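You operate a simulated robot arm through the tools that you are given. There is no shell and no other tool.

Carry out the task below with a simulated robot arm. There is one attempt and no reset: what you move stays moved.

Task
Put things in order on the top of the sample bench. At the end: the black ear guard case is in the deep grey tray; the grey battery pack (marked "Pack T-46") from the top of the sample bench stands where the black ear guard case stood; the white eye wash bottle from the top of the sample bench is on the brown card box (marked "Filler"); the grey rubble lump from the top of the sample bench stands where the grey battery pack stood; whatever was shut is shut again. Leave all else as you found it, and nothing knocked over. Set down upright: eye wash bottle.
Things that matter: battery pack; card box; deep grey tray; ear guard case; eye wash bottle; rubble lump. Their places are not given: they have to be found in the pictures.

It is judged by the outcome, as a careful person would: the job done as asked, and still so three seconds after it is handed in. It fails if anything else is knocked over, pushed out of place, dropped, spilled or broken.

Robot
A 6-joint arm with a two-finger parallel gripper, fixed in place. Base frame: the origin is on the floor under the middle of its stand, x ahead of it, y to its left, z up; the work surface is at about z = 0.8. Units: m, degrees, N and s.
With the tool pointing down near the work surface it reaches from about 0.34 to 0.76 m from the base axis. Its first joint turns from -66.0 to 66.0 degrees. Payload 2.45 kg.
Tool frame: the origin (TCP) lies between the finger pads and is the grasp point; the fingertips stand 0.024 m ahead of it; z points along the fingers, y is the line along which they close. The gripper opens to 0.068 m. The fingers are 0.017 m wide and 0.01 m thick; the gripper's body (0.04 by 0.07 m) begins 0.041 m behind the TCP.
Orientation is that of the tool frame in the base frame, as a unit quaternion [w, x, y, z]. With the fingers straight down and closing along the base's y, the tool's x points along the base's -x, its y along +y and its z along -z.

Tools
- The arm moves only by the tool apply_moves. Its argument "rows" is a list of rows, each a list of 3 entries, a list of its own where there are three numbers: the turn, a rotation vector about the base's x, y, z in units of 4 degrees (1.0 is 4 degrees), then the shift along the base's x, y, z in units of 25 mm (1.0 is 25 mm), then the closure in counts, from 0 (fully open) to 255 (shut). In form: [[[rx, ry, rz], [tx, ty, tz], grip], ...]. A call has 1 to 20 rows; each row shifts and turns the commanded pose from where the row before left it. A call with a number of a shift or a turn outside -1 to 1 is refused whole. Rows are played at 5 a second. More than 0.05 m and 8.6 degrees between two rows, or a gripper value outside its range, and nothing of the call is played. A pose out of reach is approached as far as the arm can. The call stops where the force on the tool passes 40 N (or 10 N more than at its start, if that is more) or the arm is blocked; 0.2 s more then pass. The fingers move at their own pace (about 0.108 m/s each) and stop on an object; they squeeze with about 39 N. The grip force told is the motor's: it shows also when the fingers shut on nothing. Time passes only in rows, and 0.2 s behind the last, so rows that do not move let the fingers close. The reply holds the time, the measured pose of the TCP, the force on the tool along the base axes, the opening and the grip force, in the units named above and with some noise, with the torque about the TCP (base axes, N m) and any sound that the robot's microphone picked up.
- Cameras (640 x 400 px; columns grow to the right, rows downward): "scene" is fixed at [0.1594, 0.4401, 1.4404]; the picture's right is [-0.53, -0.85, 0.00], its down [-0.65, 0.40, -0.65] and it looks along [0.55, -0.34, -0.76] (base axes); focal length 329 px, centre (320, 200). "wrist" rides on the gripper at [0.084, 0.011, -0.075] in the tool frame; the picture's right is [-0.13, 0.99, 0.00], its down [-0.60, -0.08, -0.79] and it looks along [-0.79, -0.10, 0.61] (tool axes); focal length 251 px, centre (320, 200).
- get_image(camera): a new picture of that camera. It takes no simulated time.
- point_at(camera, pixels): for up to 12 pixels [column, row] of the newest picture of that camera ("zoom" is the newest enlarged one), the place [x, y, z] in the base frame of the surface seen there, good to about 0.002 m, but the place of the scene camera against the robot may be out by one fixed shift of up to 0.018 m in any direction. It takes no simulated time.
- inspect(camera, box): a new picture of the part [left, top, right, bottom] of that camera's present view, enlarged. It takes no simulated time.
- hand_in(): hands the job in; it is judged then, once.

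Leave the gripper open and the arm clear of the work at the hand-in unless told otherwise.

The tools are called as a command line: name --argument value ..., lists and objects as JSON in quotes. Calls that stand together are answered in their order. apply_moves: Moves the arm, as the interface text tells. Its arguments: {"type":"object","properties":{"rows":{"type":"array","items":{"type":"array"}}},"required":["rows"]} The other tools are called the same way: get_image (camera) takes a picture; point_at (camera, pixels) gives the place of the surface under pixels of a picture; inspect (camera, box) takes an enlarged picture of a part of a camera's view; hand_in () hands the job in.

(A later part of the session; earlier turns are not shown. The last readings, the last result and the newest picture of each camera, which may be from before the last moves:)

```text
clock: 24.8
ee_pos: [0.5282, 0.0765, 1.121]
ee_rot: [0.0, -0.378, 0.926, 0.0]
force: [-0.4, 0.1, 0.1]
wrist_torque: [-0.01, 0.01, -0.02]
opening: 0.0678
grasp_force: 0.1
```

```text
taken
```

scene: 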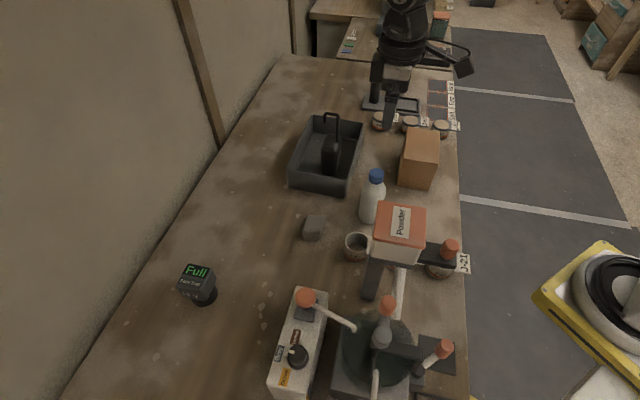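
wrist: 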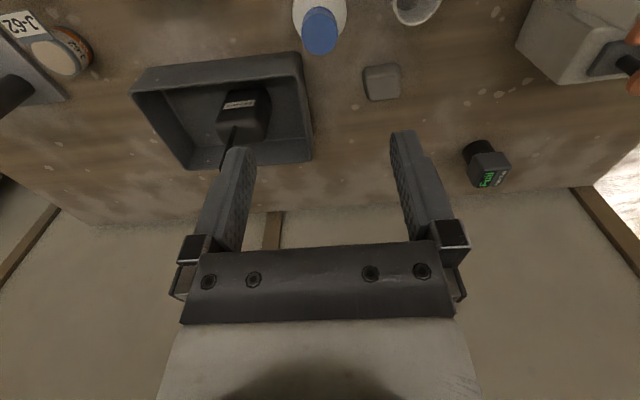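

The case stands well in the tray. Now I measure the cap and lump in the wrist view: cap centre ~(320,30), lump corners around (382,82).

inspect --camera "wrist" --box '[280, 0, 420, 110]'

point_at --camera "wrist" --pixels '[[305, 32], [337, 32], [320, 12], [320, 50], [364, 72], [398, 70], [370, 97], [400, 94], [382, 82], [366, 85], [399, 80], [385, 99]]'

```text
3.64 times, centred on (350, 55) of wrist
```

zoom: 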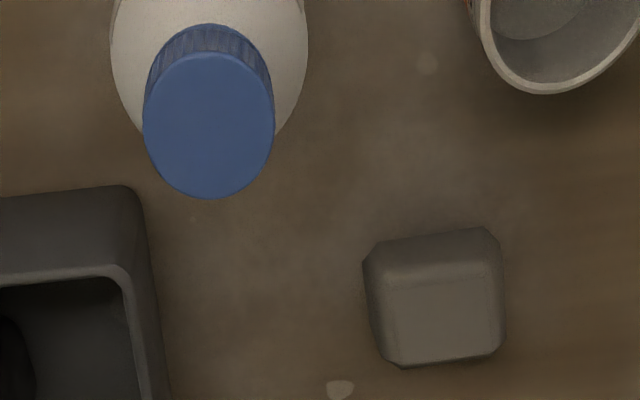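

```text
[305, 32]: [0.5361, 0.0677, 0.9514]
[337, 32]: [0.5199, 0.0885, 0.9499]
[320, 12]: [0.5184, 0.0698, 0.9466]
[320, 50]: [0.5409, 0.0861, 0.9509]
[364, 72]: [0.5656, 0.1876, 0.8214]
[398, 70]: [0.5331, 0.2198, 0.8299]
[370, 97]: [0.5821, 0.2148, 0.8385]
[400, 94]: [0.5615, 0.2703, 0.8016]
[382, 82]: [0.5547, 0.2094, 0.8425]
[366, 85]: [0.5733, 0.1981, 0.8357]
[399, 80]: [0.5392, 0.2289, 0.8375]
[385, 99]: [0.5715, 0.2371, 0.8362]
```

Cap centre ≈ (0.529, 0.078), top 0.951. To choose the grip height I measure the bottle's profile in the scene (where the straight body ends).

inspect --camera "scene" --box '[345, 160, 405, 230]'

```text
5.71 times, centred on (375, 195) of scene
```

zoom: 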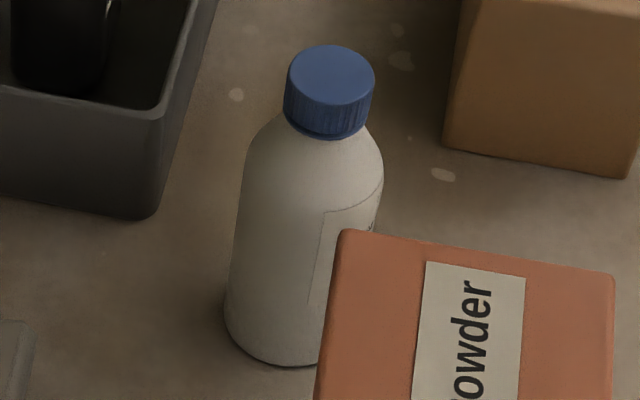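

point_at --camera "zoom" --pixels '[[320, 90], [323, 115], [322, 135], [320, 145], [315, 160], [312, 175], [308, 190], [302, 220], [295, 260], [290, 300], [285, 340], [283, 360]]'

```text
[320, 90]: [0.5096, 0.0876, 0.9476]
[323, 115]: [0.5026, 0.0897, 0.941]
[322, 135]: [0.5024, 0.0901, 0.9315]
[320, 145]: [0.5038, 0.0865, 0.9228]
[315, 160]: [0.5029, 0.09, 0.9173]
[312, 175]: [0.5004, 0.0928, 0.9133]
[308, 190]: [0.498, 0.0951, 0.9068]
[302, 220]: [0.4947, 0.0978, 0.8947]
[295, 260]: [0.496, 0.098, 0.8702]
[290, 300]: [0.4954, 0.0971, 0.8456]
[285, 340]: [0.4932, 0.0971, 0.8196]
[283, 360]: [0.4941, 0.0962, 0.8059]
```

The straight body ends at z≈0.90 (radius 0.026). I'll grip there: TCP z≈0.9155, with the palm ~5 mm above the cap. First I centre on the axis and come down to z≈0.985, above the cap, and look.

apply_moves --rows '[[[0, 0, 0], [0.03, 0.05, -0.6], 0], [[0, 0, 0], [0, 0, -0.9], 0], [[0, 0, 0], [0, 0, -0.9], 0], [[0, 0, 0], [0, 0, -0.9], 0], [[0, 0, 0], [0, 0, -0.9], 0], [[0, 0, 0], [0, 0, -0.9], 0], [[0, 0, 0], [0, 0, -0.34], 0], [[0, 0, 0], [0, 0, 0], 0]]'

get_image --camera "wrist"

get_image --camera "scene"

```text
clock: 26.6
ee_pos: [0.5297, 0.0793, 0.9833]
ee_rot: [0.0, -0.377, 0.926, 0.001]
force: [1.0, -0.6, -0.6]
wrist_torque: [0.01, -0.01, -0.04]
opening: 0.0676
grasp_force: 0.1
```

```text
taken
```

wrist: 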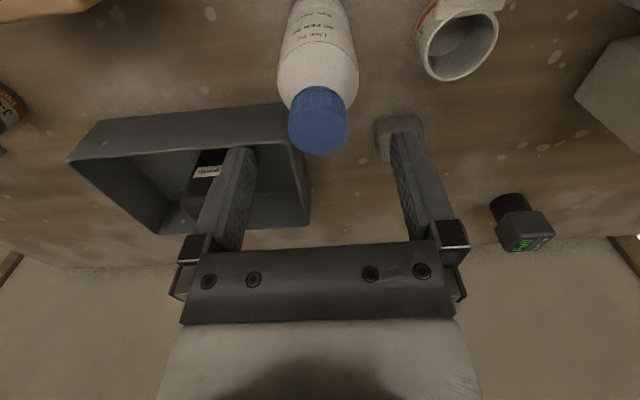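

```text
taken
```

scene: 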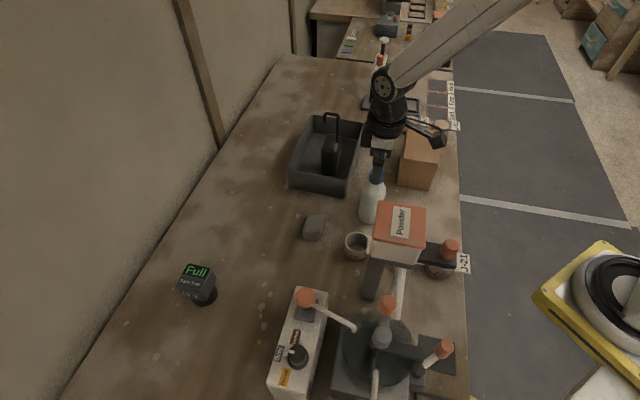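

The cap sits at (318,131), where the TCP projects at (320,136) — centred. I verify with points on the cap rim, then continue down.

point_at --camera "wrist" --pixels '[[292, 130], [344, 130], [318, 110], [318, 150], [318, 130]]'

```text
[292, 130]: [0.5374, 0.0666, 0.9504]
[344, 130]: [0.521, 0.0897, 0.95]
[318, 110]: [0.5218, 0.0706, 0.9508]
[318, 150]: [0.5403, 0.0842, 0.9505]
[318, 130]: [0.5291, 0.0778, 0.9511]
```

Centred within 1 mm. Down to z≈0.916 in gentle steps (force-guarded).

apply_moves --rows '[[[0, 0, 0], [0, 0, -0.7], 0], [[0, 0, 0], [0, 0, -0.7], 0], [[0, 0, 0], [0, 0, -0.6], 0], [[0, 0, 0], [0, 0, -0.4], 0], [[0, 0, 0], [0, 0, -0.35], 0], [[0, 0, 0], [0, 0, 0], 0]]'

get_image --camera "wrist"

```text
clock: 28.0
ee_pos: [0.5297, 0.0791, 0.9159]
ee_rot: [0.0, -0.378, 0.926, 0.0]
force: [0.4, -0.7, 0.0]
wrist_torque: [0.02, -0.01, 0.0]
opening: 0.0681
grasp_force: 0.1
```

```text
taken
```

wrist: 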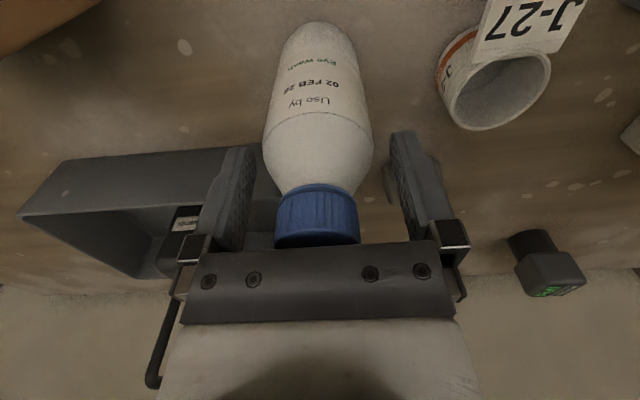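

The bottle ("Eye wash") sits between the fingers, no contact force. I close.

apply_moves --rows '[[[0, 0, 0], [0, 0, 0], 40], [[0, 0, 0], [0, 0, 0], 80], [[0, 0, 0], [0, 0, 0], 150], [[0, 0, 0], [0, 0, 0], 255], [[0, 0, 0], [0, 0, 0], 255]]'

get_image --camera "wrist"

```text
clock: 29.2
ee_pos: [0.5303, 0.0791, 0.9155]
ee_rot: [0.0, -0.378, 0.926, 0.0]
force: [0.7, 0.3, -0.1]
wrist_torque: [0.07, -0.09, -0.02]
opening: 0.0524
grasp_force: 38.9
```

```text
taken
```

wrist: 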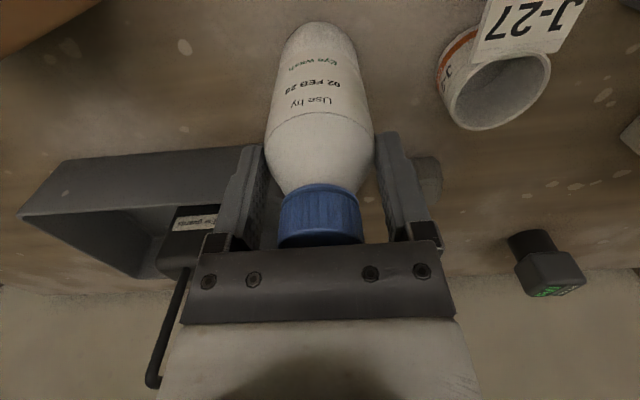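

Gripped at 0.0524 m opening, 38.9 N. I lift a little (2 cm) and check.

apply_moves --rows '[[[0, 0, 0], [0, 0, 0.2], 255], [[0, 0, 0], [0, 0, 0.3], 255], [[0, 0, 0], [0, 0, 0.4], 255], [[0, 0, 0], [0, 0, 0], 255]]'

get_image --camera "wrist"

inspect --camera "scene" --box '[310, 120, 450, 240]'

```text
clock: 30.2
ee_pos: [0.5297, 0.0786, 0.9381]
ee_rot: [0.0, -0.377, 0.926, 0.0]
force: [-0.4, 0.2, -3.0]
wrist_torque: [-0.02, -0.03, 0.0]
opening: 0.0527
grasp_force: 39.1
```

```text
taken
```

wrist: 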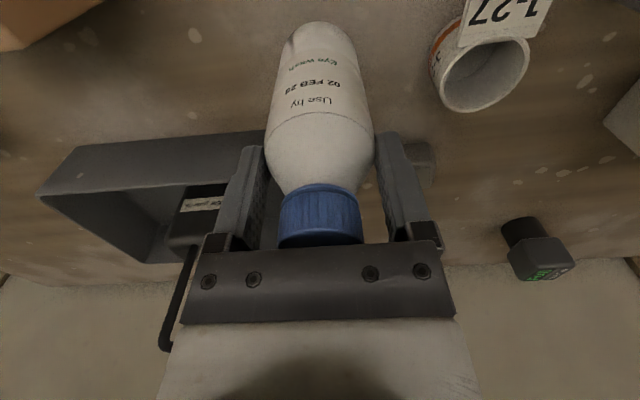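

```text
3.33 times, centred on (380, 180) of scene
```

zoom: 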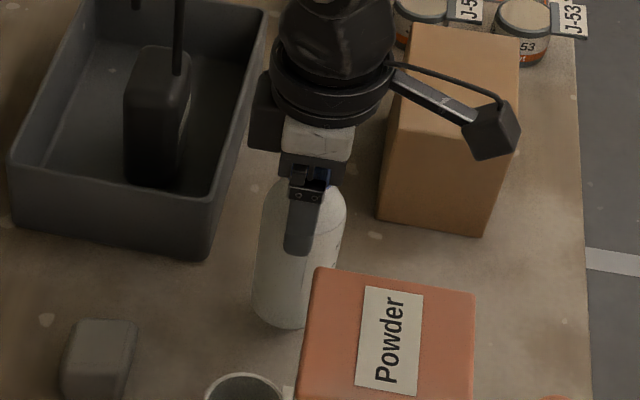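

Bottle held firmly (≈3 N). I raise it so its bottom is at z≈0.96 (above box top 0.901), then move over the box centre (0.587, −0.1165).

apply_moves --rows '[[[0, 0, 0], [0, 0, 0.5], 255], [[0, 0, 0], [0, 0, 0.8], 255], [[0, 0, 0], [0, 0, 0.8], 255], [[0, 0, 0], [0, 0, 0.8], 255], [[0, 0, 0], [0, 0, 0.8], 255], [[0, 0, 0], [0, 0, 0.8], 255], [[0, 0, 0], [0, 0, 0.6], 255], [[0, 0, 0], [0, 0, 0.4], 255], [[0, 0, 0], [0, 0, 0], 255]]'

apply_moves --rows '[[[0, 0, 0], [0.1, -0.35, 0], 255], [[0, 0, 0], [0.2, -0.65, 0], 255], [[0, 0, 0], [0.2, -0.7, 0], 255], [[0, 0, 0], [0.2, -0.7, 0], 255], [[0, 0, 0], [0.2, -0.7, 0], 255], [[0, 0, 0], [0.2, -0.7, 0], 255], [[0, 0, 0], [0.2, -0.7, 0], 255], [[0, 0, 0], [0.2, -0.7, 0], 255], [[0, 0, 0], [0.2, -0.7, 0], 255], [[0, 0, 0], [0.2, -0.7, 0], 255], [[0, 0, 0], [0.2, -0.7, 0], 255], [[0, 0, 0], [0.2, -0.5, 0], 255], [[0, 0, 0], [0, 0, 0], 255]]'

get_image --camera "scene"

get_image --camera "wrist"

```text
clock: 32.2
ee_pos: [0.5291, 0.0782, 1.0756]
ee_rot: [0.0, -0.378, 0.926, 0.001]
force: [0.7, -0.2, -2.1]
wrist_torque: [0.01, 0.02, 0.01]
opening: 0.0524
grasp_force: 39.1
```

```text
clock: 35.0
ee_pos: [0.5889, -0.1169, 1.0757]
ee_rot: [0.0, -0.378, 0.926, 0.0]
force: [-0.4, 0.0, -1.6]
wrist_torque: [-0.02, 0.01, -0.01]
opening: 0.052
grasp_force: 39.4
```

```text
taken
```

scene: 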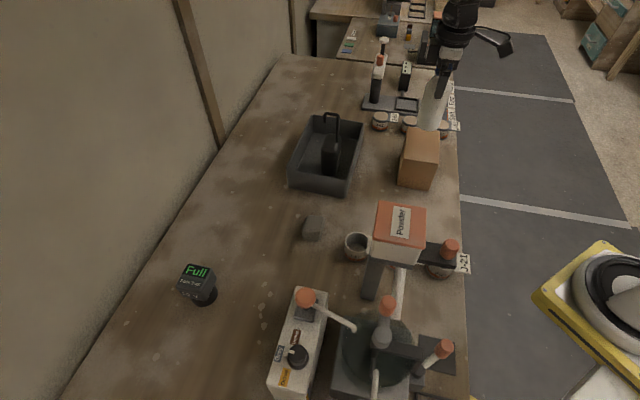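

```text
taken
```

wrist: 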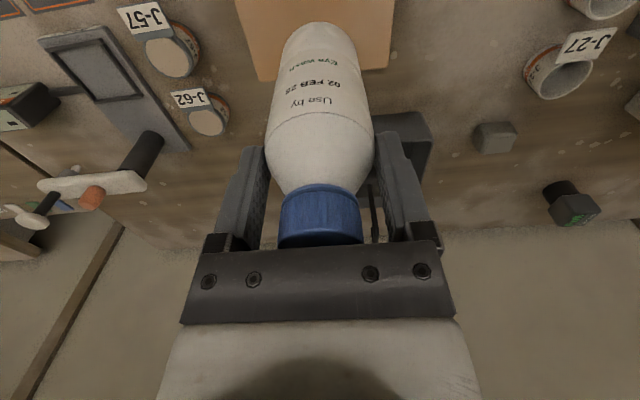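

I want to confirm the lump was not disturbed: zooming at (313,228), and checking the view of the bottle over the box.

inspect --camera "scene" --box '[270, 190, 390, 270]'

inspect --camera "scene" --box '[370, 60, 490, 210]'

```text
5.00 times, centred on (330, 230) of scene
```

zoom: 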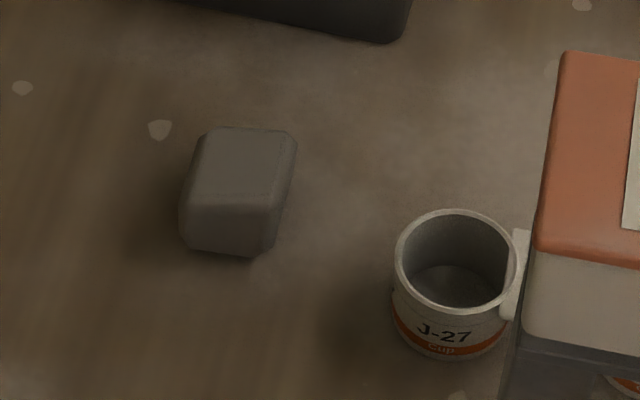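

```text
2.67 times, centred on (430, 135) of scene
```

zoom: 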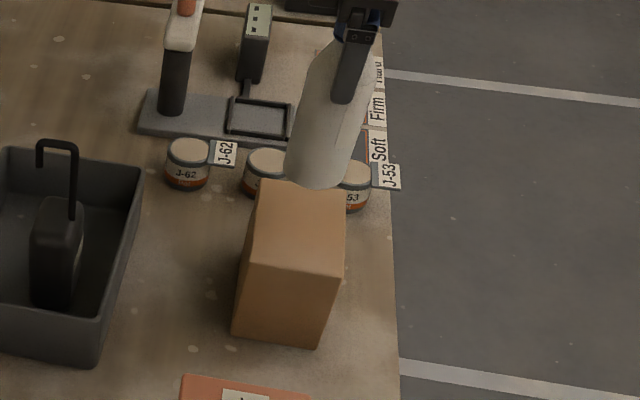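

Lump unmoved. The bottle is over the box, laterally centred in the wrist view. I lower to ~4 mm above contact (expected contact TCP z≈1.0165).

apply_moves --rows '[[[0, 0, 0], [0, 0, -0.4], 255], [[0, 0, 0], [0, 0, -0.6], 255], [[0, 0, 0], [0, 0, -0.6], 255], [[0, 0, 0], [0, 0, -0.4], 255], [[0, 0, 0], [0, 0, -0.2], 255], [[0, 0, 0], [0, 0, 0], 255]]'

inspect --camera "scene" --box '[370, 60, 490, 210]'

get_image --camera "wrist"

```text
clock: 36.4
ee_pos: [0.5875, -0.1161, 1.0193]
ee_rot: [0.0, -0.378, 0.926, 0.0]
force: [0.0, 0.1, -2.4]
wrist_torque: [0.01, 0.01, -0.01]
opening: 0.0523
grasp_force: 38.9
```

```text
2.67 times, centred on (430, 135) of scene
```

zoom: 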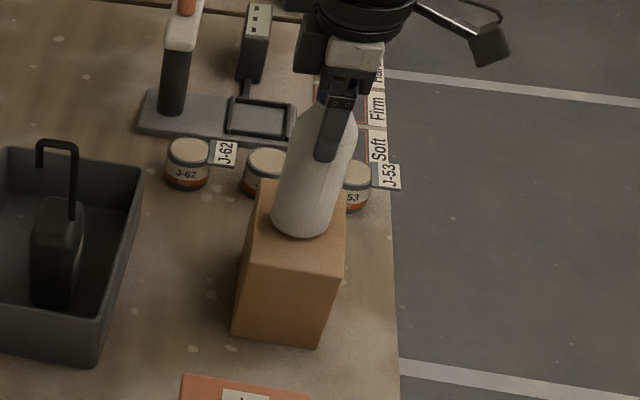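

```text
taken
```

wrist: 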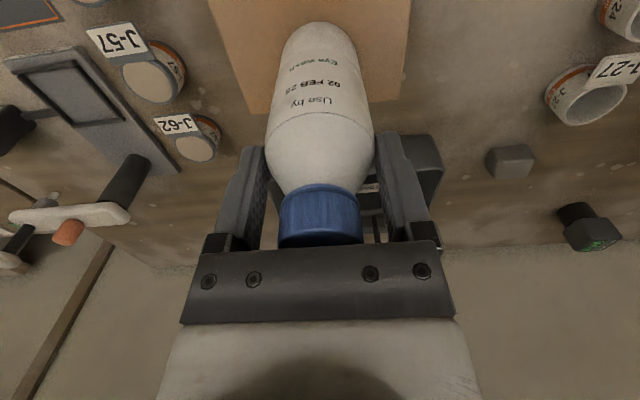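

The bottle's foot is over the middle of the box top. Small steps down until contact.

apply_moves --rows '[[[0, 0, 0], [0, 0, -0.05], 255], [[0, 0, 0], [0, 0, 0], 255]]'

apply_moves --rows '[[[0, 0, 0], [0, 0, -0.05], 255], [[0, 0, 0], [0, 0, 0], 255]]'

apply_moves --rows '[[[0, 0, 0], [0, 0, -0.04], 255], [[0, 0, 0], [0, 0, 0], 255]]'

```text
clock: 37.0
ee_pos: [0.5875, -0.1168, 1.0188]
ee_rot: [-0.001, -0.378, 0.926, 0.0]
force: [0.2, 0.6, -2.4]
wrist_torque: [0.0, -0.01, -0.04]
opening: 0.052
grasp_force: 38.6
```

```text
clock: 37.6
ee_pos: [0.5874, -0.1167, 1.0189]
ee_rot: [0.0, -0.378, 0.926, 0.001]
force: [0.1, 0.2, -2.9]
wrist_torque: [-0.01, -0.01, 0.01]
opening: 0.0522
grasp_force: 39.0
```

```text
clock: 38.2
ee_pos: [0.5879, -0.1168, 1.017]
ee_rot: [0.0, -0.378, 0.926, 0.0]
force: [-0.2, 0.5, -3.2]
wrist_torque: [-0.02, -0.03, 0.0]
opening: 0.0522
grasp_force: 38.9
```

apply_moves --rows '[[[0, 0, 0], [0, 0, -0.04], 255], [[0, 0, 0], [0, 0, 0], 255]]'

apply_moves --rows '[[[0, 0, 0], [0, 0, -0.03], 255], [[0, 0, 0], [0, 0, 0], 255]]'

```text
clock: 38.8
ee_pos: [0.5876, -0.1175, 1.0158]
ee_rot: [0.0, -0.377, 0.926, 0.0]
force: [0.1, -0.2, -2.6]
wrist_torque: [0.01, 0.0, -0.03]
opening: 0.0523
grasp_force: 39.0
```

```text
clock: 39.4
ee_pos: [0.5881, -0.1173, 1.0154]
ee_rot: [0.001, -0.379, 0.926, 0.0]
force: [-2.7, 0.1, 6.6]
wrist_torque: [0.16, 0.44, 0.03]
opening: 0.0521
grasp_force: 39.0
```

Contact (force +6.6 N). I ease 0.5 mm and open slowly.

apply_moves --rows '[[[0, 0, 0], [0, 0, 0.02], 255], [[0, 0, 0], [0, 0, 0], 60], [[0, 0, 0], [0, 0, 0], 40], [[0, 0, 0], [0, 0, 0], 20], [[0, 0, 0], [0, 0, 0], 0], [[0, 0, 0], [0, 0, 0], 0]]'

get_image --camera "wrist"

inspect --camera "scene" --box '[370, 60, 490, 210]'

```text
clock: 40.8
ee_pos: [0.5877, -0.1158, 1.0164]
ee_rot: [0.0, -0.378, 0.926, 0.0]
force: [-0.8, -0.3, -0.6]
wrist_torque: [0.0, -0.02, -0.03]
opening: 0.0681
grasp_force: 0.0
```

```text
taken
```

wrist: 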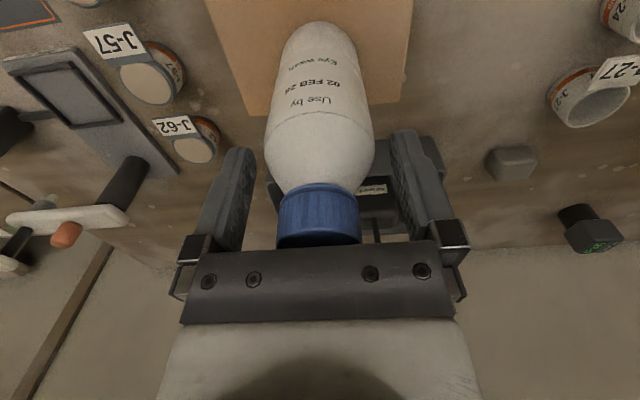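

```text
2.67 times, centred on (430, 135) of scene
```

zoom: 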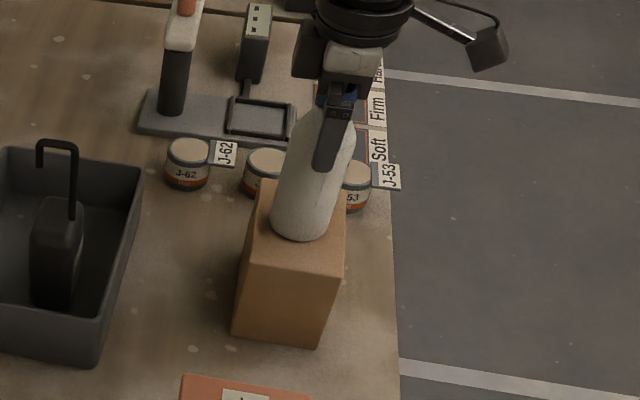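

The bottle stands on the box. I rise straight up to z≈1.16, clear of the cap.

apply_moves --rows '[[[0, 0, 0], [0, 0, 0.3], 0], [[0, 0, 0], [0, 0, 0.6], 0], [[0, 0, 0], [0, 0, 0.9], 0], [[0, 0, 0], [0, 0, 0.9], 0], [[0, 0, 0], [0, 0, 0.9], 0], [[0, 0, 0], [0, 0, 0.9], 0], [[0, 0, 0], [0, 0, 0.9], 0], [[0, 0, 0], [0, 0, 0.4], 0], [[0, 0, 0], [0, 0, 0], 0]]'

get_image --camera "wrist"

get_image --camera "scene"

```text
clock: 42.8
ee_pos: [0.5865, -0.1151, 1.1612]
ee_rot: [0.0, -0.378, 0.926, 0.0]
force: [0.5, -0.4, 0.6]
wrist_torque: [-0.02, -0.03, -0.01]
opening: 0.0682
grasp_force: 0.1
```

```text
taken
```

wrist: 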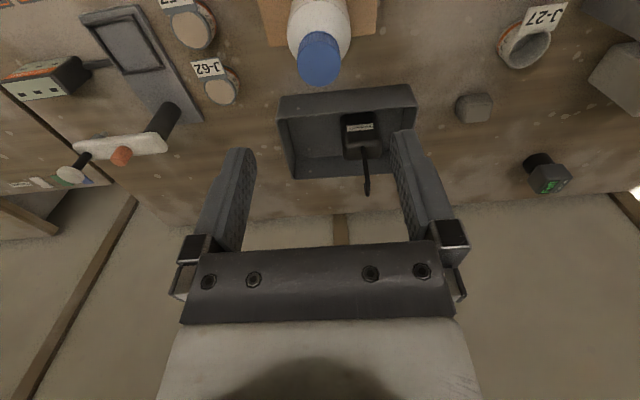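

```text
taken
```

scene: 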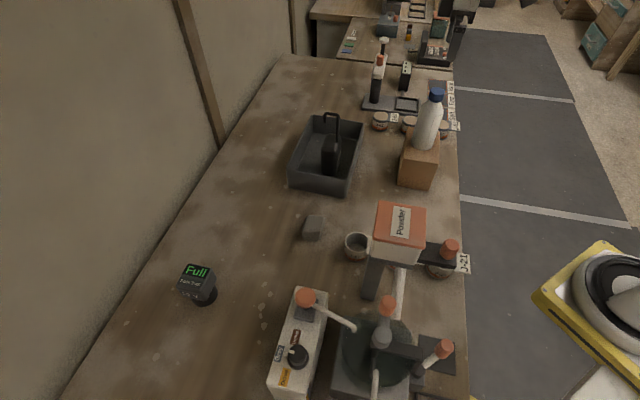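

Everything stands as wanted. Next I travel at z≈1.16 to above the battery pack (0.544, 0.488); nothing on the path is taller than 1.06.

apply_moves --rows '[[[0, 0, 0], [-0.07, 0.9, 0], 0], [[0, 0, 0], [-0.07, 0.95, 0], 0], [[0, 0, 0], [-0.07, 0.95, 0], 0], [[0, 0, 0], [-0.07, 0.95, 0], 0], [[0, 0, 0], [-0.07, 0.95, 0], 0], [[0, 0, 0], [-0.07, 0.95, 0], 0], [[0, 0, 0], [-0.07, 0.95, 0], 0], [[0, 0, 0], [-0.07, 0.95, 0], 0], [[0, 0, 0], [-0.07, 0.95, 0], 0], [[0, 0, 0], [-0.07, 0.95, 0], 0], [[0, 0, 0], [-0.07, 0.95, 0], 0], [[0, 0, 0], [-0.07, 0.95, 0], 0], [[0, 0, 0], [-0.07, 0.95, 0], 0], [[0, 0, 0], [-0.07, 0.95, 0], 0], [[0, 0, 0], [-0.07, 0.95, 0], 0], [[0, 0, 0], [-0.07, 0.95, 0], 0], [[0, 0, 0], [-0.07, 0.95, 0], 0], [[0, 0, 0], [-0.07, 0.95, 0], 0], [[0, 0, 0], [-0.07, 0.95, 0], 0], [[0, 0, 0], [-0.07, 0.95, 0], 0]]'

apply_moves --rows '[[[0, 0, 0], [-0.06, 0.95, 0], 0], [[0, 0, 0], [-0.06, 0.95, 0], 0], [[0, 0, 0], [-0.06, 0.95, 0], 0], [[0, 0, 0], [-0.06, 0.95, 0], 0], [[0, 0, 0], [-0.06, 0.95, 0], 0], [[0, 0, 0], [0, 0.5, 0], 0], [[0, 0, 0], [0, 0, 0], 0]]'

get_image --camera "wrist"

get_image --camera "scene"

```text
clock: 47.0
ee_pos: [0.551, 0.3585, 1.1587]
ee_rot: [0.0, -0.378, 0.926, 0.0]
force: [0.3, 0.2, -0.8]
wrist_torque: [0.03, -0.02, -0.01]
opening: 0.0678
grasp_force: 0.0
```

```text
clock: 48.6
ee_pos: [0.5339, 0.4786, 1.1559]
ee_rot: [0.0, -0.378, 0.926, 0.0]
force: [-0.7, 0.0, -0.2]
wrist_torque: [0.0, 0.04, 0.02]
opening: 0.068
grasp_force: 0.1
out of reach, approached as far as the arm can: row 5, 6
```

```text
taken
```

wrist: 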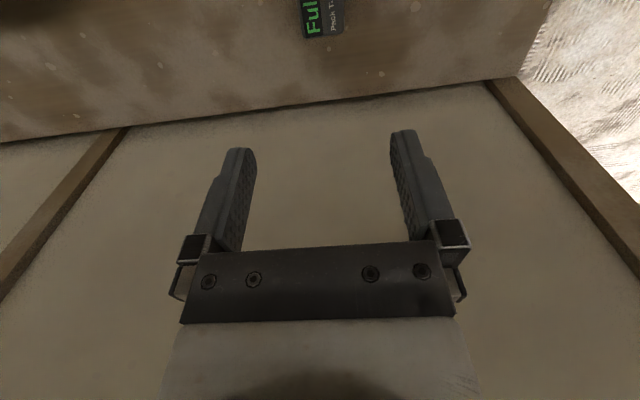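

```text
taken
```

scene: 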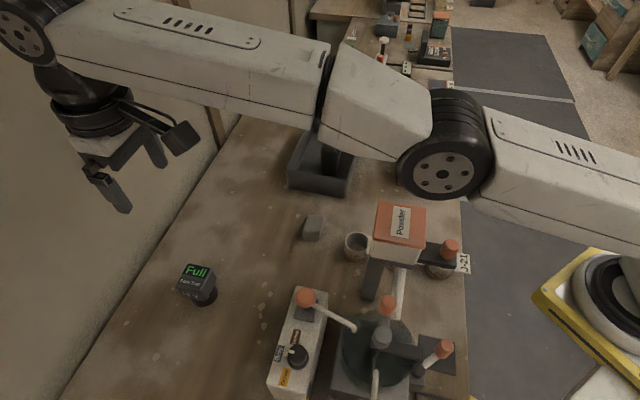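

The arm is at the end of its reach at this height; lower down it reaches further. Before descending I check the arm links' height over the machine by pointing at them: elbow (445,170), forearm (370,115), (250,85), (130,40), and upper arm (560,190).

point_at --camera "scene" --pixels '[[445, 170], [390, 150], [370, 80], [340, 140], [250, 100], [200, 90], [130, 60], [50, 60], [500, 200], [560, 200], [620, 240], [430, 100]]'

```text
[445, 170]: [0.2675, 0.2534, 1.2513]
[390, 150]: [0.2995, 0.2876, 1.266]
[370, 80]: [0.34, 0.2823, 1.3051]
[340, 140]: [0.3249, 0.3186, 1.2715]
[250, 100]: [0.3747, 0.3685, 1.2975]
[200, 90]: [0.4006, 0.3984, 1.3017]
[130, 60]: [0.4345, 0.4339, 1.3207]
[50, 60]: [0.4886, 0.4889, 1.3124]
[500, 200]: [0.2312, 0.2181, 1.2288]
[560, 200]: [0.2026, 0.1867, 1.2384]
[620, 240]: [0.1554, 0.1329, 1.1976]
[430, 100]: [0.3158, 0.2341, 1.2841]
```

The arm links run at z≈1.25–1.3, well above the machine's tallest knob (1.01). I lower 0.1 m and look again before correcting the position.

apply_moves --rows '[[[0, 0, 0], [0, 0, -0.8], 0], [[0, 0, 0], [0, 0, -0.8], 0], [[0, 0, 0], [0, 0, -0.8], 0], [[0, 0, 0], [0, 0, -0.8], 0], [[0, 0, 0], [0, 0, -0.8], 0], [[0, 0, 0], [0, 0, 0], 0]]'

get_image --camera "wrist"

get_image --camera "scene"

```text
clock: 50.0
ee_pos: [0.5347, 0.479, 1.0568]
ee_rot: [0.001, -0.378, 0.926, 0.0]
force: [0.2, -0.1, -0.2]
wrist_torque: [-0.01, 0.02, 0.01]
opening: 0.0681
grasp_force: 0.1
```

```text
taken
```

wrist: 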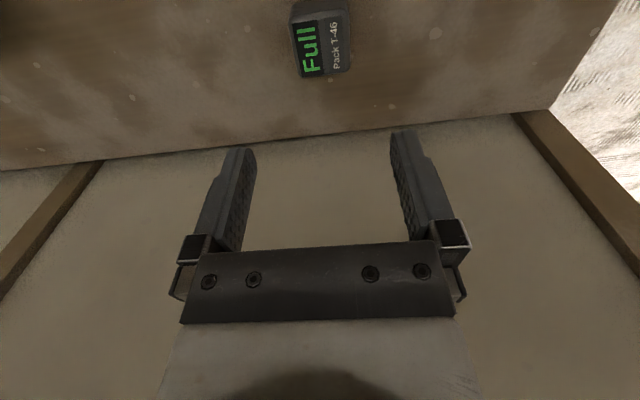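

```text
taken
```

scene: 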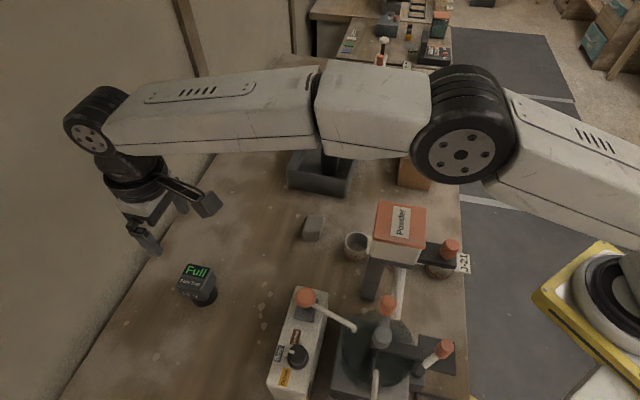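

The elbow rises as the tool lowers — good clearance. Now I measure the pack top in this wrist view (label around (322,45)).

inspect --camera "wrist" --box '[270, 0, 380, 90]'

point_at --camera "wrist" --pixels '[[293, 25], [349, 18], [302, 76], [349, 70], [295, 50], [350, 45], [320, 30], [325, 75], [300, 12], [345, 8], [320, 10], [300, 74]]'

```text
4.44 times, centred on (325, 45) of wrist
```

zoom: 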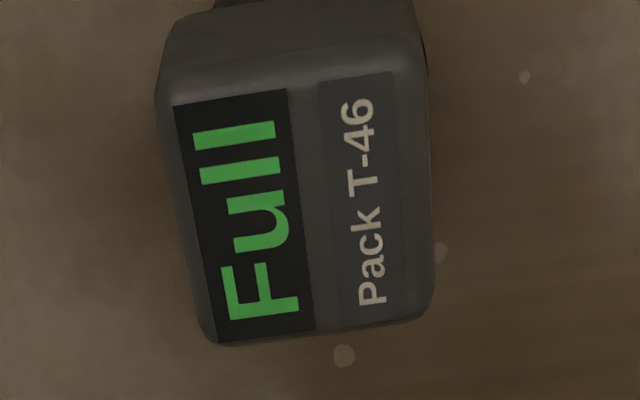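

```text
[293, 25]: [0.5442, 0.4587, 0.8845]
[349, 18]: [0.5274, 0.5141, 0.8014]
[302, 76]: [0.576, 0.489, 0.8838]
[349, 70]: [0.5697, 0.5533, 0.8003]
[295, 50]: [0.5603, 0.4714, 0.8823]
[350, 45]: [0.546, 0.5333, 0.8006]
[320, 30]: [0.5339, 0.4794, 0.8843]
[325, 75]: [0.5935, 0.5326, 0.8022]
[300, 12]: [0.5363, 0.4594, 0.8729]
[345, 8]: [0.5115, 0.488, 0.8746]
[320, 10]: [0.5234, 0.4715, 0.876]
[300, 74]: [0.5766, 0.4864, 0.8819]
```

Pointing at the pack's top-face edges in the enlarged picture.

point_at --camera "zoom" --pixels '[[172, 100], [185, 220], [205, 330], [425, 100], [430, 200], [430, 290], [225, 343], [330, 330], [410, 318], [290, 80], [180, 60], [415, 50]]'

```text
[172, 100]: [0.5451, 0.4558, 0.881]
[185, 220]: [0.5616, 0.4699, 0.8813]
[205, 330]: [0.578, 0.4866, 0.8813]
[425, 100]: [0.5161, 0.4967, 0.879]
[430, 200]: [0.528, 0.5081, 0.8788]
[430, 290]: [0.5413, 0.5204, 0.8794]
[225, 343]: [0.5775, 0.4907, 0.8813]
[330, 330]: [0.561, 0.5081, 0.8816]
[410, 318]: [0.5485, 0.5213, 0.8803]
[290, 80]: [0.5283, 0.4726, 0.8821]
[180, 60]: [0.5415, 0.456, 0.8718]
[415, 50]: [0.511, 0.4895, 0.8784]
```

Pack: 0.050 × 0.050, turned 43.2°, centre (0.544, 0.489). I shift by +10 mm in x and y, trim the turn −1.2°, and come down to z≈0.95.

apply_moves --rows '[[[0, 0, -0.3], [0, 0, -0.8], 0], [[0, 0, 0], [0, 0, -0.8], 0], [[0, 0, 0], [0.2, 0.2, -0.8], 0], [[0, 0, 0], [0.2, 0.2, -0.8], 0], [[0, 0, 0], [0, 0, -0.8], 0], [[0, 0, 0], [0, 0, -0.2], 0], [[0, 0, 0], [0, 0, 0], 0]]'

get_image --camera "wrist"

get_image --camera "scene"

```text
clock: 51.6
ee_pos: [0.5438, 0.4887, 0.9508]
ee_rot: [-0.001, -0.368, 0.93, -0.001]
force: [0.2, 0.2, 0.1]
wrist_torque: [0.02, 0.01, -0.03]
opening: 0.0682
grasp_force: 0.0
```

```text
taken
```

wrist: 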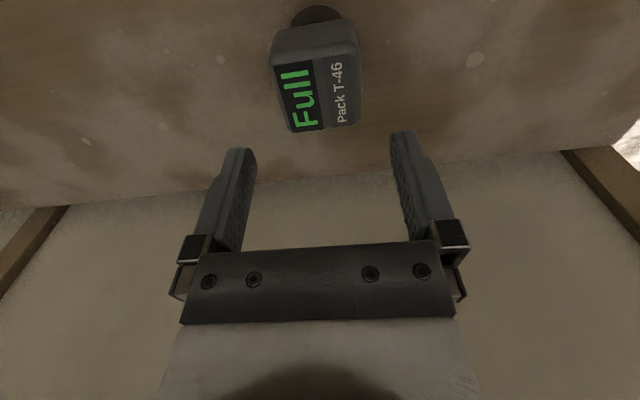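

```text
taken
```

scene: 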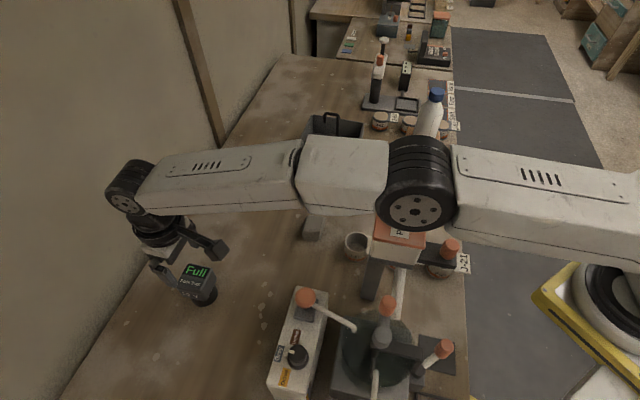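

The elbow now appears over the hopper in the picture; I check its actual height and place.

point_at --camera "scene" --pixels '[[415, 210], [415, 228], [390, 205], [450, 200], [340, 180], [340, 212], [250, 185], [200, 210], [520, 200], [600, 220], [560, 245], [390, 232]]'

```text
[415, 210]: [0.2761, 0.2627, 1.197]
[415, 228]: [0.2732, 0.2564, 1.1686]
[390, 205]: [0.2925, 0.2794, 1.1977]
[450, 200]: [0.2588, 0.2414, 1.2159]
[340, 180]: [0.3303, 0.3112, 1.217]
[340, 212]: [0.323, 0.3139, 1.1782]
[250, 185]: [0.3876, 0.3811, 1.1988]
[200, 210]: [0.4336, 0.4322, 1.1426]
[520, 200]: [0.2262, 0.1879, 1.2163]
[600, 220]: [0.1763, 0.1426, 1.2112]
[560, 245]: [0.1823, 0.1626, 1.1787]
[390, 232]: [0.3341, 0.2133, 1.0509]
```

The elbow's underside is at z≈1.165, ~0.11 m above the hopper. I descend to z≈0.90 and check again.

apply_moves --rows '[[[0, 0, 0], [0, 0, -0.5], 0], [[0, 0, 0], [0, 0, -0.5], 0], [[0, 0, 0], [0, 0, -0.5], 0], [[0, 0, 0], [0, 0, -0.5], 0], [[0, 0, 0], [0, 0, 0], 0]]'

get_image --camera "wrist"

get_image --camera "scene"

point_at --camera "scene" --pixels '[[405, 215], [405, 238], [415, 243], [340, 225], [250, 230], [200, 230], [560, 255]]'

```text
clock: 52.8
ee_pos: [0.5428, 0.4877, 0.9015]
ee_rot: [0.001, -0.368, 0.93, 0.0]
force: [0.3, -0.7, 0.2]
wrist_torque: [-0.02, 0.01, 0.02]
opening: 0.0683
grasp_force: 0.1
```

```text
taken
```

wrist: 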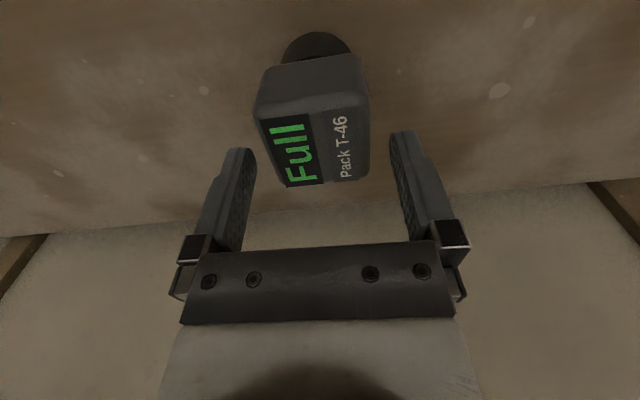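

```text
taken
```

scene: 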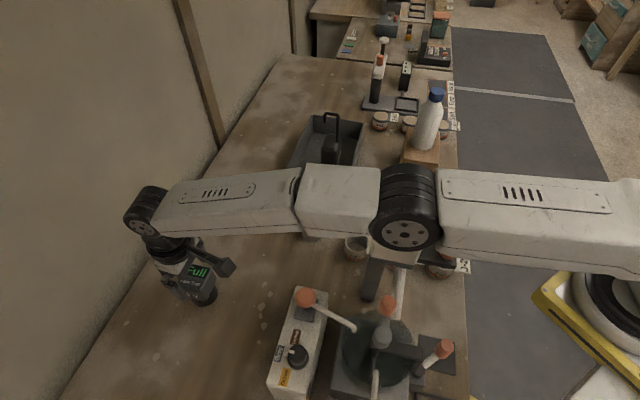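

```text
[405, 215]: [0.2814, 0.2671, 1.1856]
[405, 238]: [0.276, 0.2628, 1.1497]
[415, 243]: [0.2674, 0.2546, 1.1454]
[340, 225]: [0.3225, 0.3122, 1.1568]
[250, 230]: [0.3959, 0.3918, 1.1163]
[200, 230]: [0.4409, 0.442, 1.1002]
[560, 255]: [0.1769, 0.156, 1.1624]
```

Elbow underside ≈1.145; fine. I verify centring of the pack between the fingers by pointing at its top-face side edges.

point_at --camera "wrist" --pixels '[[258, 115], [270, 150], [283, 184], [369, 110], [370, 145], [369, 175], [325, 184], [310, 95]]'

```text
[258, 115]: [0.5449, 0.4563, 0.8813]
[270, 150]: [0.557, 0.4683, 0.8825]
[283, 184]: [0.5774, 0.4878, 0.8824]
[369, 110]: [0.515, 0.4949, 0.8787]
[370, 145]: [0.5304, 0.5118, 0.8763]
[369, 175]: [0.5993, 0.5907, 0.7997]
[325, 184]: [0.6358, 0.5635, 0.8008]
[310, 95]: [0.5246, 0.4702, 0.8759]
```

Centred within 1 mm. Down to z≈0.863, then close.

apply_moves --rows '[[[0, 0, 0], [0, 0, -0.4], 0], [[0, 0, 0], [0, 0, -0.4], 0], [[0, 0, 0], [0, 0, -0.4], 0], [[0, 0, 0], [0, 0, -0.32], 0], [[0, 0, 0], [0, 0, 0], 0]]'

get_image --camera "wrist"

```text
clock: 54.0
ee_pos: [0.5418, 0.4872, 0.8632]
ee_rot: [-0.001, -0.367, 0.93, 0.0]
force: [0.6, 1.3, -0.7]
wrist_torque: [0.03, 0.01, -0.02]
opening: 0.068
grasp_force: 0.1
```

```text
taken
```

wrist: 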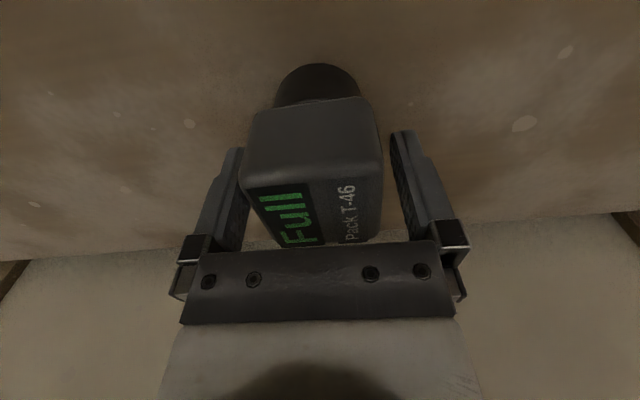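

The pack is between the fingers. I close slowly.

apply_moves --rows '[[[0, 0, 0], [0, 0, 0], 40], [[0, 0, 0], [0, 0, 0], 70], [[0, 0, 0], [0, 0, 0], 140], [[0, 0, 0], [0, 0, 0], 255], [[0, 0, 0], [0, 0, 0], 255]]'

get_image --camera "wrist"

```text
clock: 55.2
ee_pos: [0.5414, 0.4874, 0.8638]
ee_rot: [-0.001, -0.368, 0.93, 0.0]
force: [0.6, 0.0, -0.6]
wrist_torque: [0.01, 0.0, -0.02]
opening: 0.0537
grasp_force: 39.0
```

```text
taken
```

wrist: 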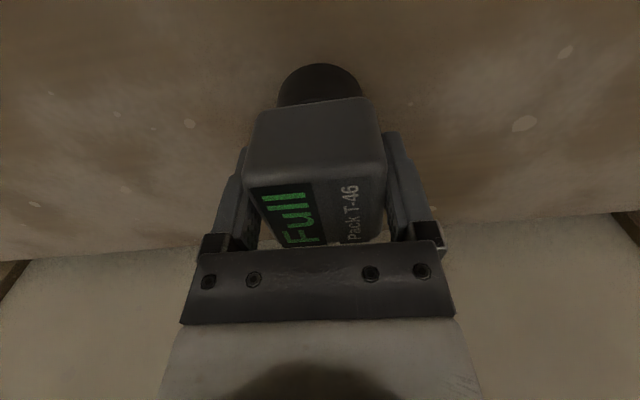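

Gripped (0.0537 m, 39 N). Gentle lift of 2 cm and check.

apply_moves --rows '[[[0, 0, 0], [0, 0, 0.2], 255], [[0, 0, 0], [0, 0, 0.3], 255], [[0, 0, 0], [0, 0, 0.4], 255], [[0, 0, 0], [0, 0, 0], 255]]'

get_image --camera "wrist"

inspect --camera "scene" --box '[110, 180, 260, 320]'

```text
clock: 56.2
ee_pos: [0.5447, 0.4897, 0.8873]
ee_rot: [0.001, -0.368, 0.93, 0.0]
force: [-0.3, -0.3, -3.3]
wrist_torque: [0.02, -0.02, -0.01]
opening: 0.0542
grasp_force: 38.9
```

```text
taken
```

wrist: 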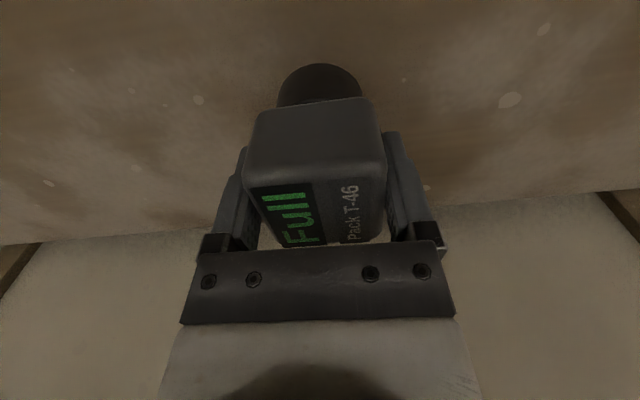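

```text
2.86 times, centred on (185, 250) of scene
```

zoom: 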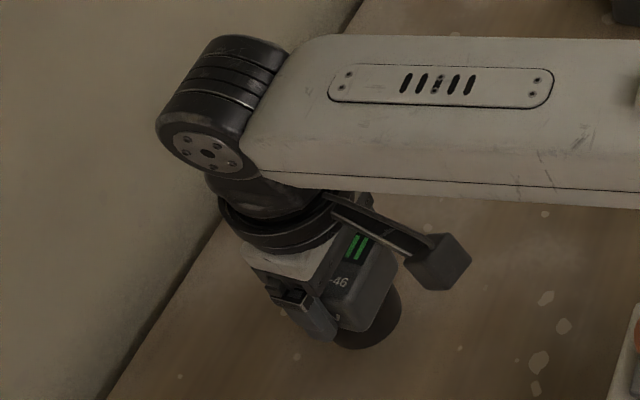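

Lifted cleanly (3.3 N). I rise to z≈1.0, then move inward and up to (0.52, 0.30, 1.13).

apply_moves --rows '[[[0, 0, 0], [0, 0, 0.6], 255], [[0, 0, 0], [0, 0, 0.9], 255], [[0, 0, 0], [0, 0, 0.9], 255], [[0, 0, 0], [0, 0, 0.9], 255], [[0, 0, 0], [0, 0, 0.9], 255], [[0, 0, 0], [0, 0, 0.3], 255], [[0, 0, 0], [-0.1, -0.6, 0.5], 255], [[0, 0, 0], [-0.12, -0.9, 0.65], 255], [[0, 0, 0], [-0.12, -0.9, 0.65], 255], [[0, 0, 0], [-0.12, -0.9, 0.65], 255], [[0, 0, 0], [-0.12, -0.9, 0.65], 255], [[0, 0, 0], [-0.12, -0.9, 0.65], 255], [[0, 0, 0], [-0.12, -0.9, 0.65], 255], [[0, 0, 0], [-0.12, -0.9, 0.65], 255], [[0, 0, 0], [-0.12, -0.6, 0.15], 255], [[0, 0, 0], [0, 0, 0], 255]]'

get_image --camera "scene"

get_image --camera "wrist"

```text
clock: 59.6
ee_pos: [0.6091, 0.3957, 1.1606]
ee_rot: [0.0, -0.368, 0.93, -0.001]
force: [0.5, -0.3, -2.7]
wrist_torque: [-0.01, 0.02, -0.01]
opening: 0.0537
grasp_force: 38.6
out of reach, approached as far as the arm can: row 2, 5, 7, 8, 9, 10, 11, 12, 13, 14, 15
```

```text
taken
```

scene: 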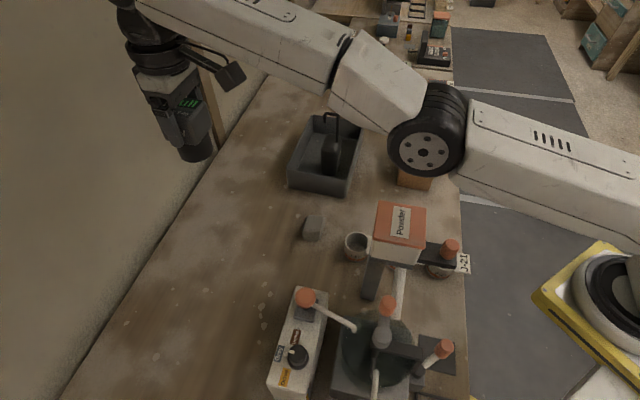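

```text
taken
```

wrist: 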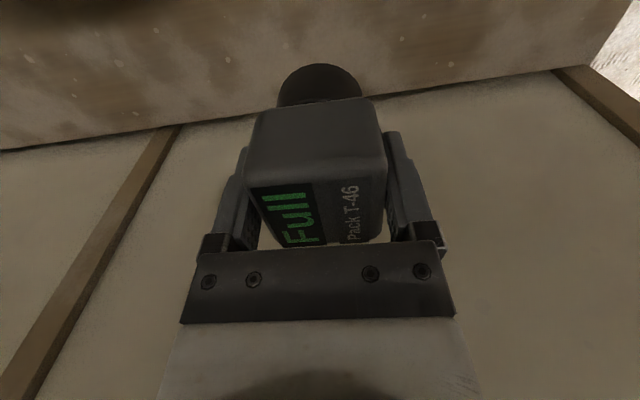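

The arm slid along its reach limit to (0.609, 0.396, 1.161), pack still firmly held. I now move inward to (0.52, 0.30, 1.13), well within reach.

apply_moves --rows '[[[0, 0, 0], [-0.3, -0.3, -0.2], 255], [[0, 0, 0], [-0.55, -0.6, -0.2], 255], [[0, 0, 0], [-0.55, -0.6, -0.2], 255], [[0, 0, 0], [-0.55, -0.6, -0.2], 255], [[0, 0, 0], [-0.55, -0.6, -0.2], 255], [[0, 0, 0], [-0.55, -0.6, -0.2], 255], [[0, 0, 0], [-0.5, -0.5, 0], 255], [[0, 0, 0], [0, 0, 0], 255]]'

```text
clock: 61.4
ee_pos: [0.6092, 0.3955, 1.1619]
ee_rot: [-0.001, -0.368, 0.93, -0.001]
force: [-0.7, 0.9, -2.9]
wrist_torque: [-0.02, 0.01, 0.0]
opening: 0.054
grasp_force: 39.4
out of reach, approached as far as the arm can: row 1, 2, 3, 4, 5, 6, 7
```

No motion: the arm is fully stretched and locked at its straight position. Moving downward bent the elbow last time, so I lower 0.08 m here — below is empty bench at (0.61, 0.40) — and then move inward.

apply_moves --rows '[[[0, 0, 0], [0, 0, -0.5], 255], [[0, 0, 0], [0, 0, -0.8], 255], [[0, 0, 0], [0, 0, -0.8], 255], [[0, 0, 0], [0, 0, -0.8], 255], [[0, 0, 0], [0, 0, 0], 255]]'

get_image --camera "scene"

```text
clock: 62.6
ee_pos: [0.6221, 0.4034, 1.0914]
ee_rot: [-0.001, -0.368, 0.93, -0.001]
force: [0.1, -0.5, -3.2]
wrist_torque: [0.01, 0.04, -0.02]
opening: 0.054
grasp_force: 38.6
out of reach, approached as far as the arm can: row 2, 3, 4
```

```text
taken
```

scene: 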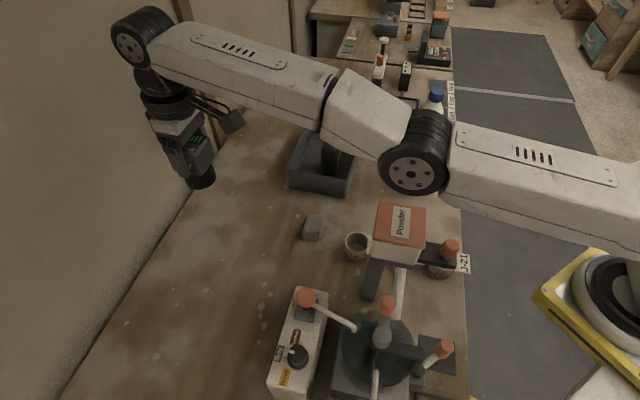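

Still sliding along the arc (now r≈0.741). I measure the arm's links to see how the elbow is bent: elbow disc (413,175), wrist disc (130,48), points along the links.

point_at --camera "scene" --pixels '[[411, 175], [130, 48], [350, 130], [330, 120], [250, 90], [200, 75], [470, 190], [520, 205], [580, 225], [620, 240], [440, 130], [600, 180]]'

```text
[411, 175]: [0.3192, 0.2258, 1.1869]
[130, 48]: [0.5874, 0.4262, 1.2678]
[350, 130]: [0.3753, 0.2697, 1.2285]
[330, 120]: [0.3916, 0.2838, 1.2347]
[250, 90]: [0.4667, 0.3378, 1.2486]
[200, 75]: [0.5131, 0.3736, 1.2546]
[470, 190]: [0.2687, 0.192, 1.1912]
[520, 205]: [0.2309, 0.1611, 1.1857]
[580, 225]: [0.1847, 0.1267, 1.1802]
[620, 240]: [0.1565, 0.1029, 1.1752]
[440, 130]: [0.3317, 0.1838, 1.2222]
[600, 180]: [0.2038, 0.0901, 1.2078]
```

The elbow is bent ~7° the wrong way (sagging), evidently at its stop: shoulder z≈1.145, links 0.408 + 0.344 m. To pass back through straight I push outward slightly, then step down so the elbow folds upward. First I check how far the wall/bench edge is near here.

point_at --camera "scene" --pixels '[[210, 195], [190, 200], [170, 150], [150, 120], [230, 190], [100, 250], [200, 150], [160, 250], [140, 290]]'

```text
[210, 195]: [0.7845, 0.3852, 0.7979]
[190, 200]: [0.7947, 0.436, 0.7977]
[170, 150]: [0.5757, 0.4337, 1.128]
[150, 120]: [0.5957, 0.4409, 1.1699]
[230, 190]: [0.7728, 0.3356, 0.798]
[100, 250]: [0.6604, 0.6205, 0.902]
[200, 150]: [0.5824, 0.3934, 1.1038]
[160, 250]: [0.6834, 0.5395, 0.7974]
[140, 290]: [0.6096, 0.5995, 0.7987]
```

The wall is ~0.2 m away. Now: one row outward, then steps straight down.

apply_moves --rows '[[[0, 0, 0], [0.5, 0.33, 0], 255], [[0, 0, 0], [0, 0, -1], 255], [[0, 0, 0], [0, 0, -1], 255], [[0, 0, 0], [0, 0, 0], 255]]'

get_image --camera "scene"

```text
clock: 63.6
ee_pos: [0.6273, 0.4087, 1.0422]
ee_rot: [-0.001, -0.368, 0.93, 0.0]
force: [-0.4, 0.1, -3.6]
wrist_torque: [0.03, -0.01, 0.0]
opening: 0.0538
grasp_force: 39.2
out of reach, approached as far as the arm can: row 1, 3
```

```text
taken
```

scene: 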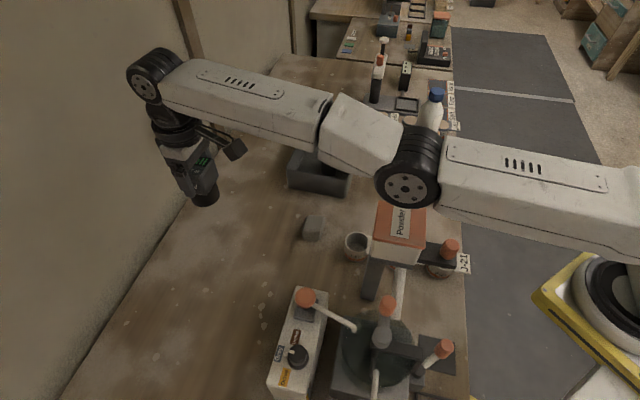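

point_at --camera "scene" --pixels '[[405, 188], [143, 85], [470, 210], [520, 222], [580, 240], [620, 250]]'

```text
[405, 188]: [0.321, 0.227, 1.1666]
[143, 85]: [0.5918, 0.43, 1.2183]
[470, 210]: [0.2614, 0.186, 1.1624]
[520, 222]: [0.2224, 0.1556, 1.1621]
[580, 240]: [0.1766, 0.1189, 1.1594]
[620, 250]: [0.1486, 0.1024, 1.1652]
```

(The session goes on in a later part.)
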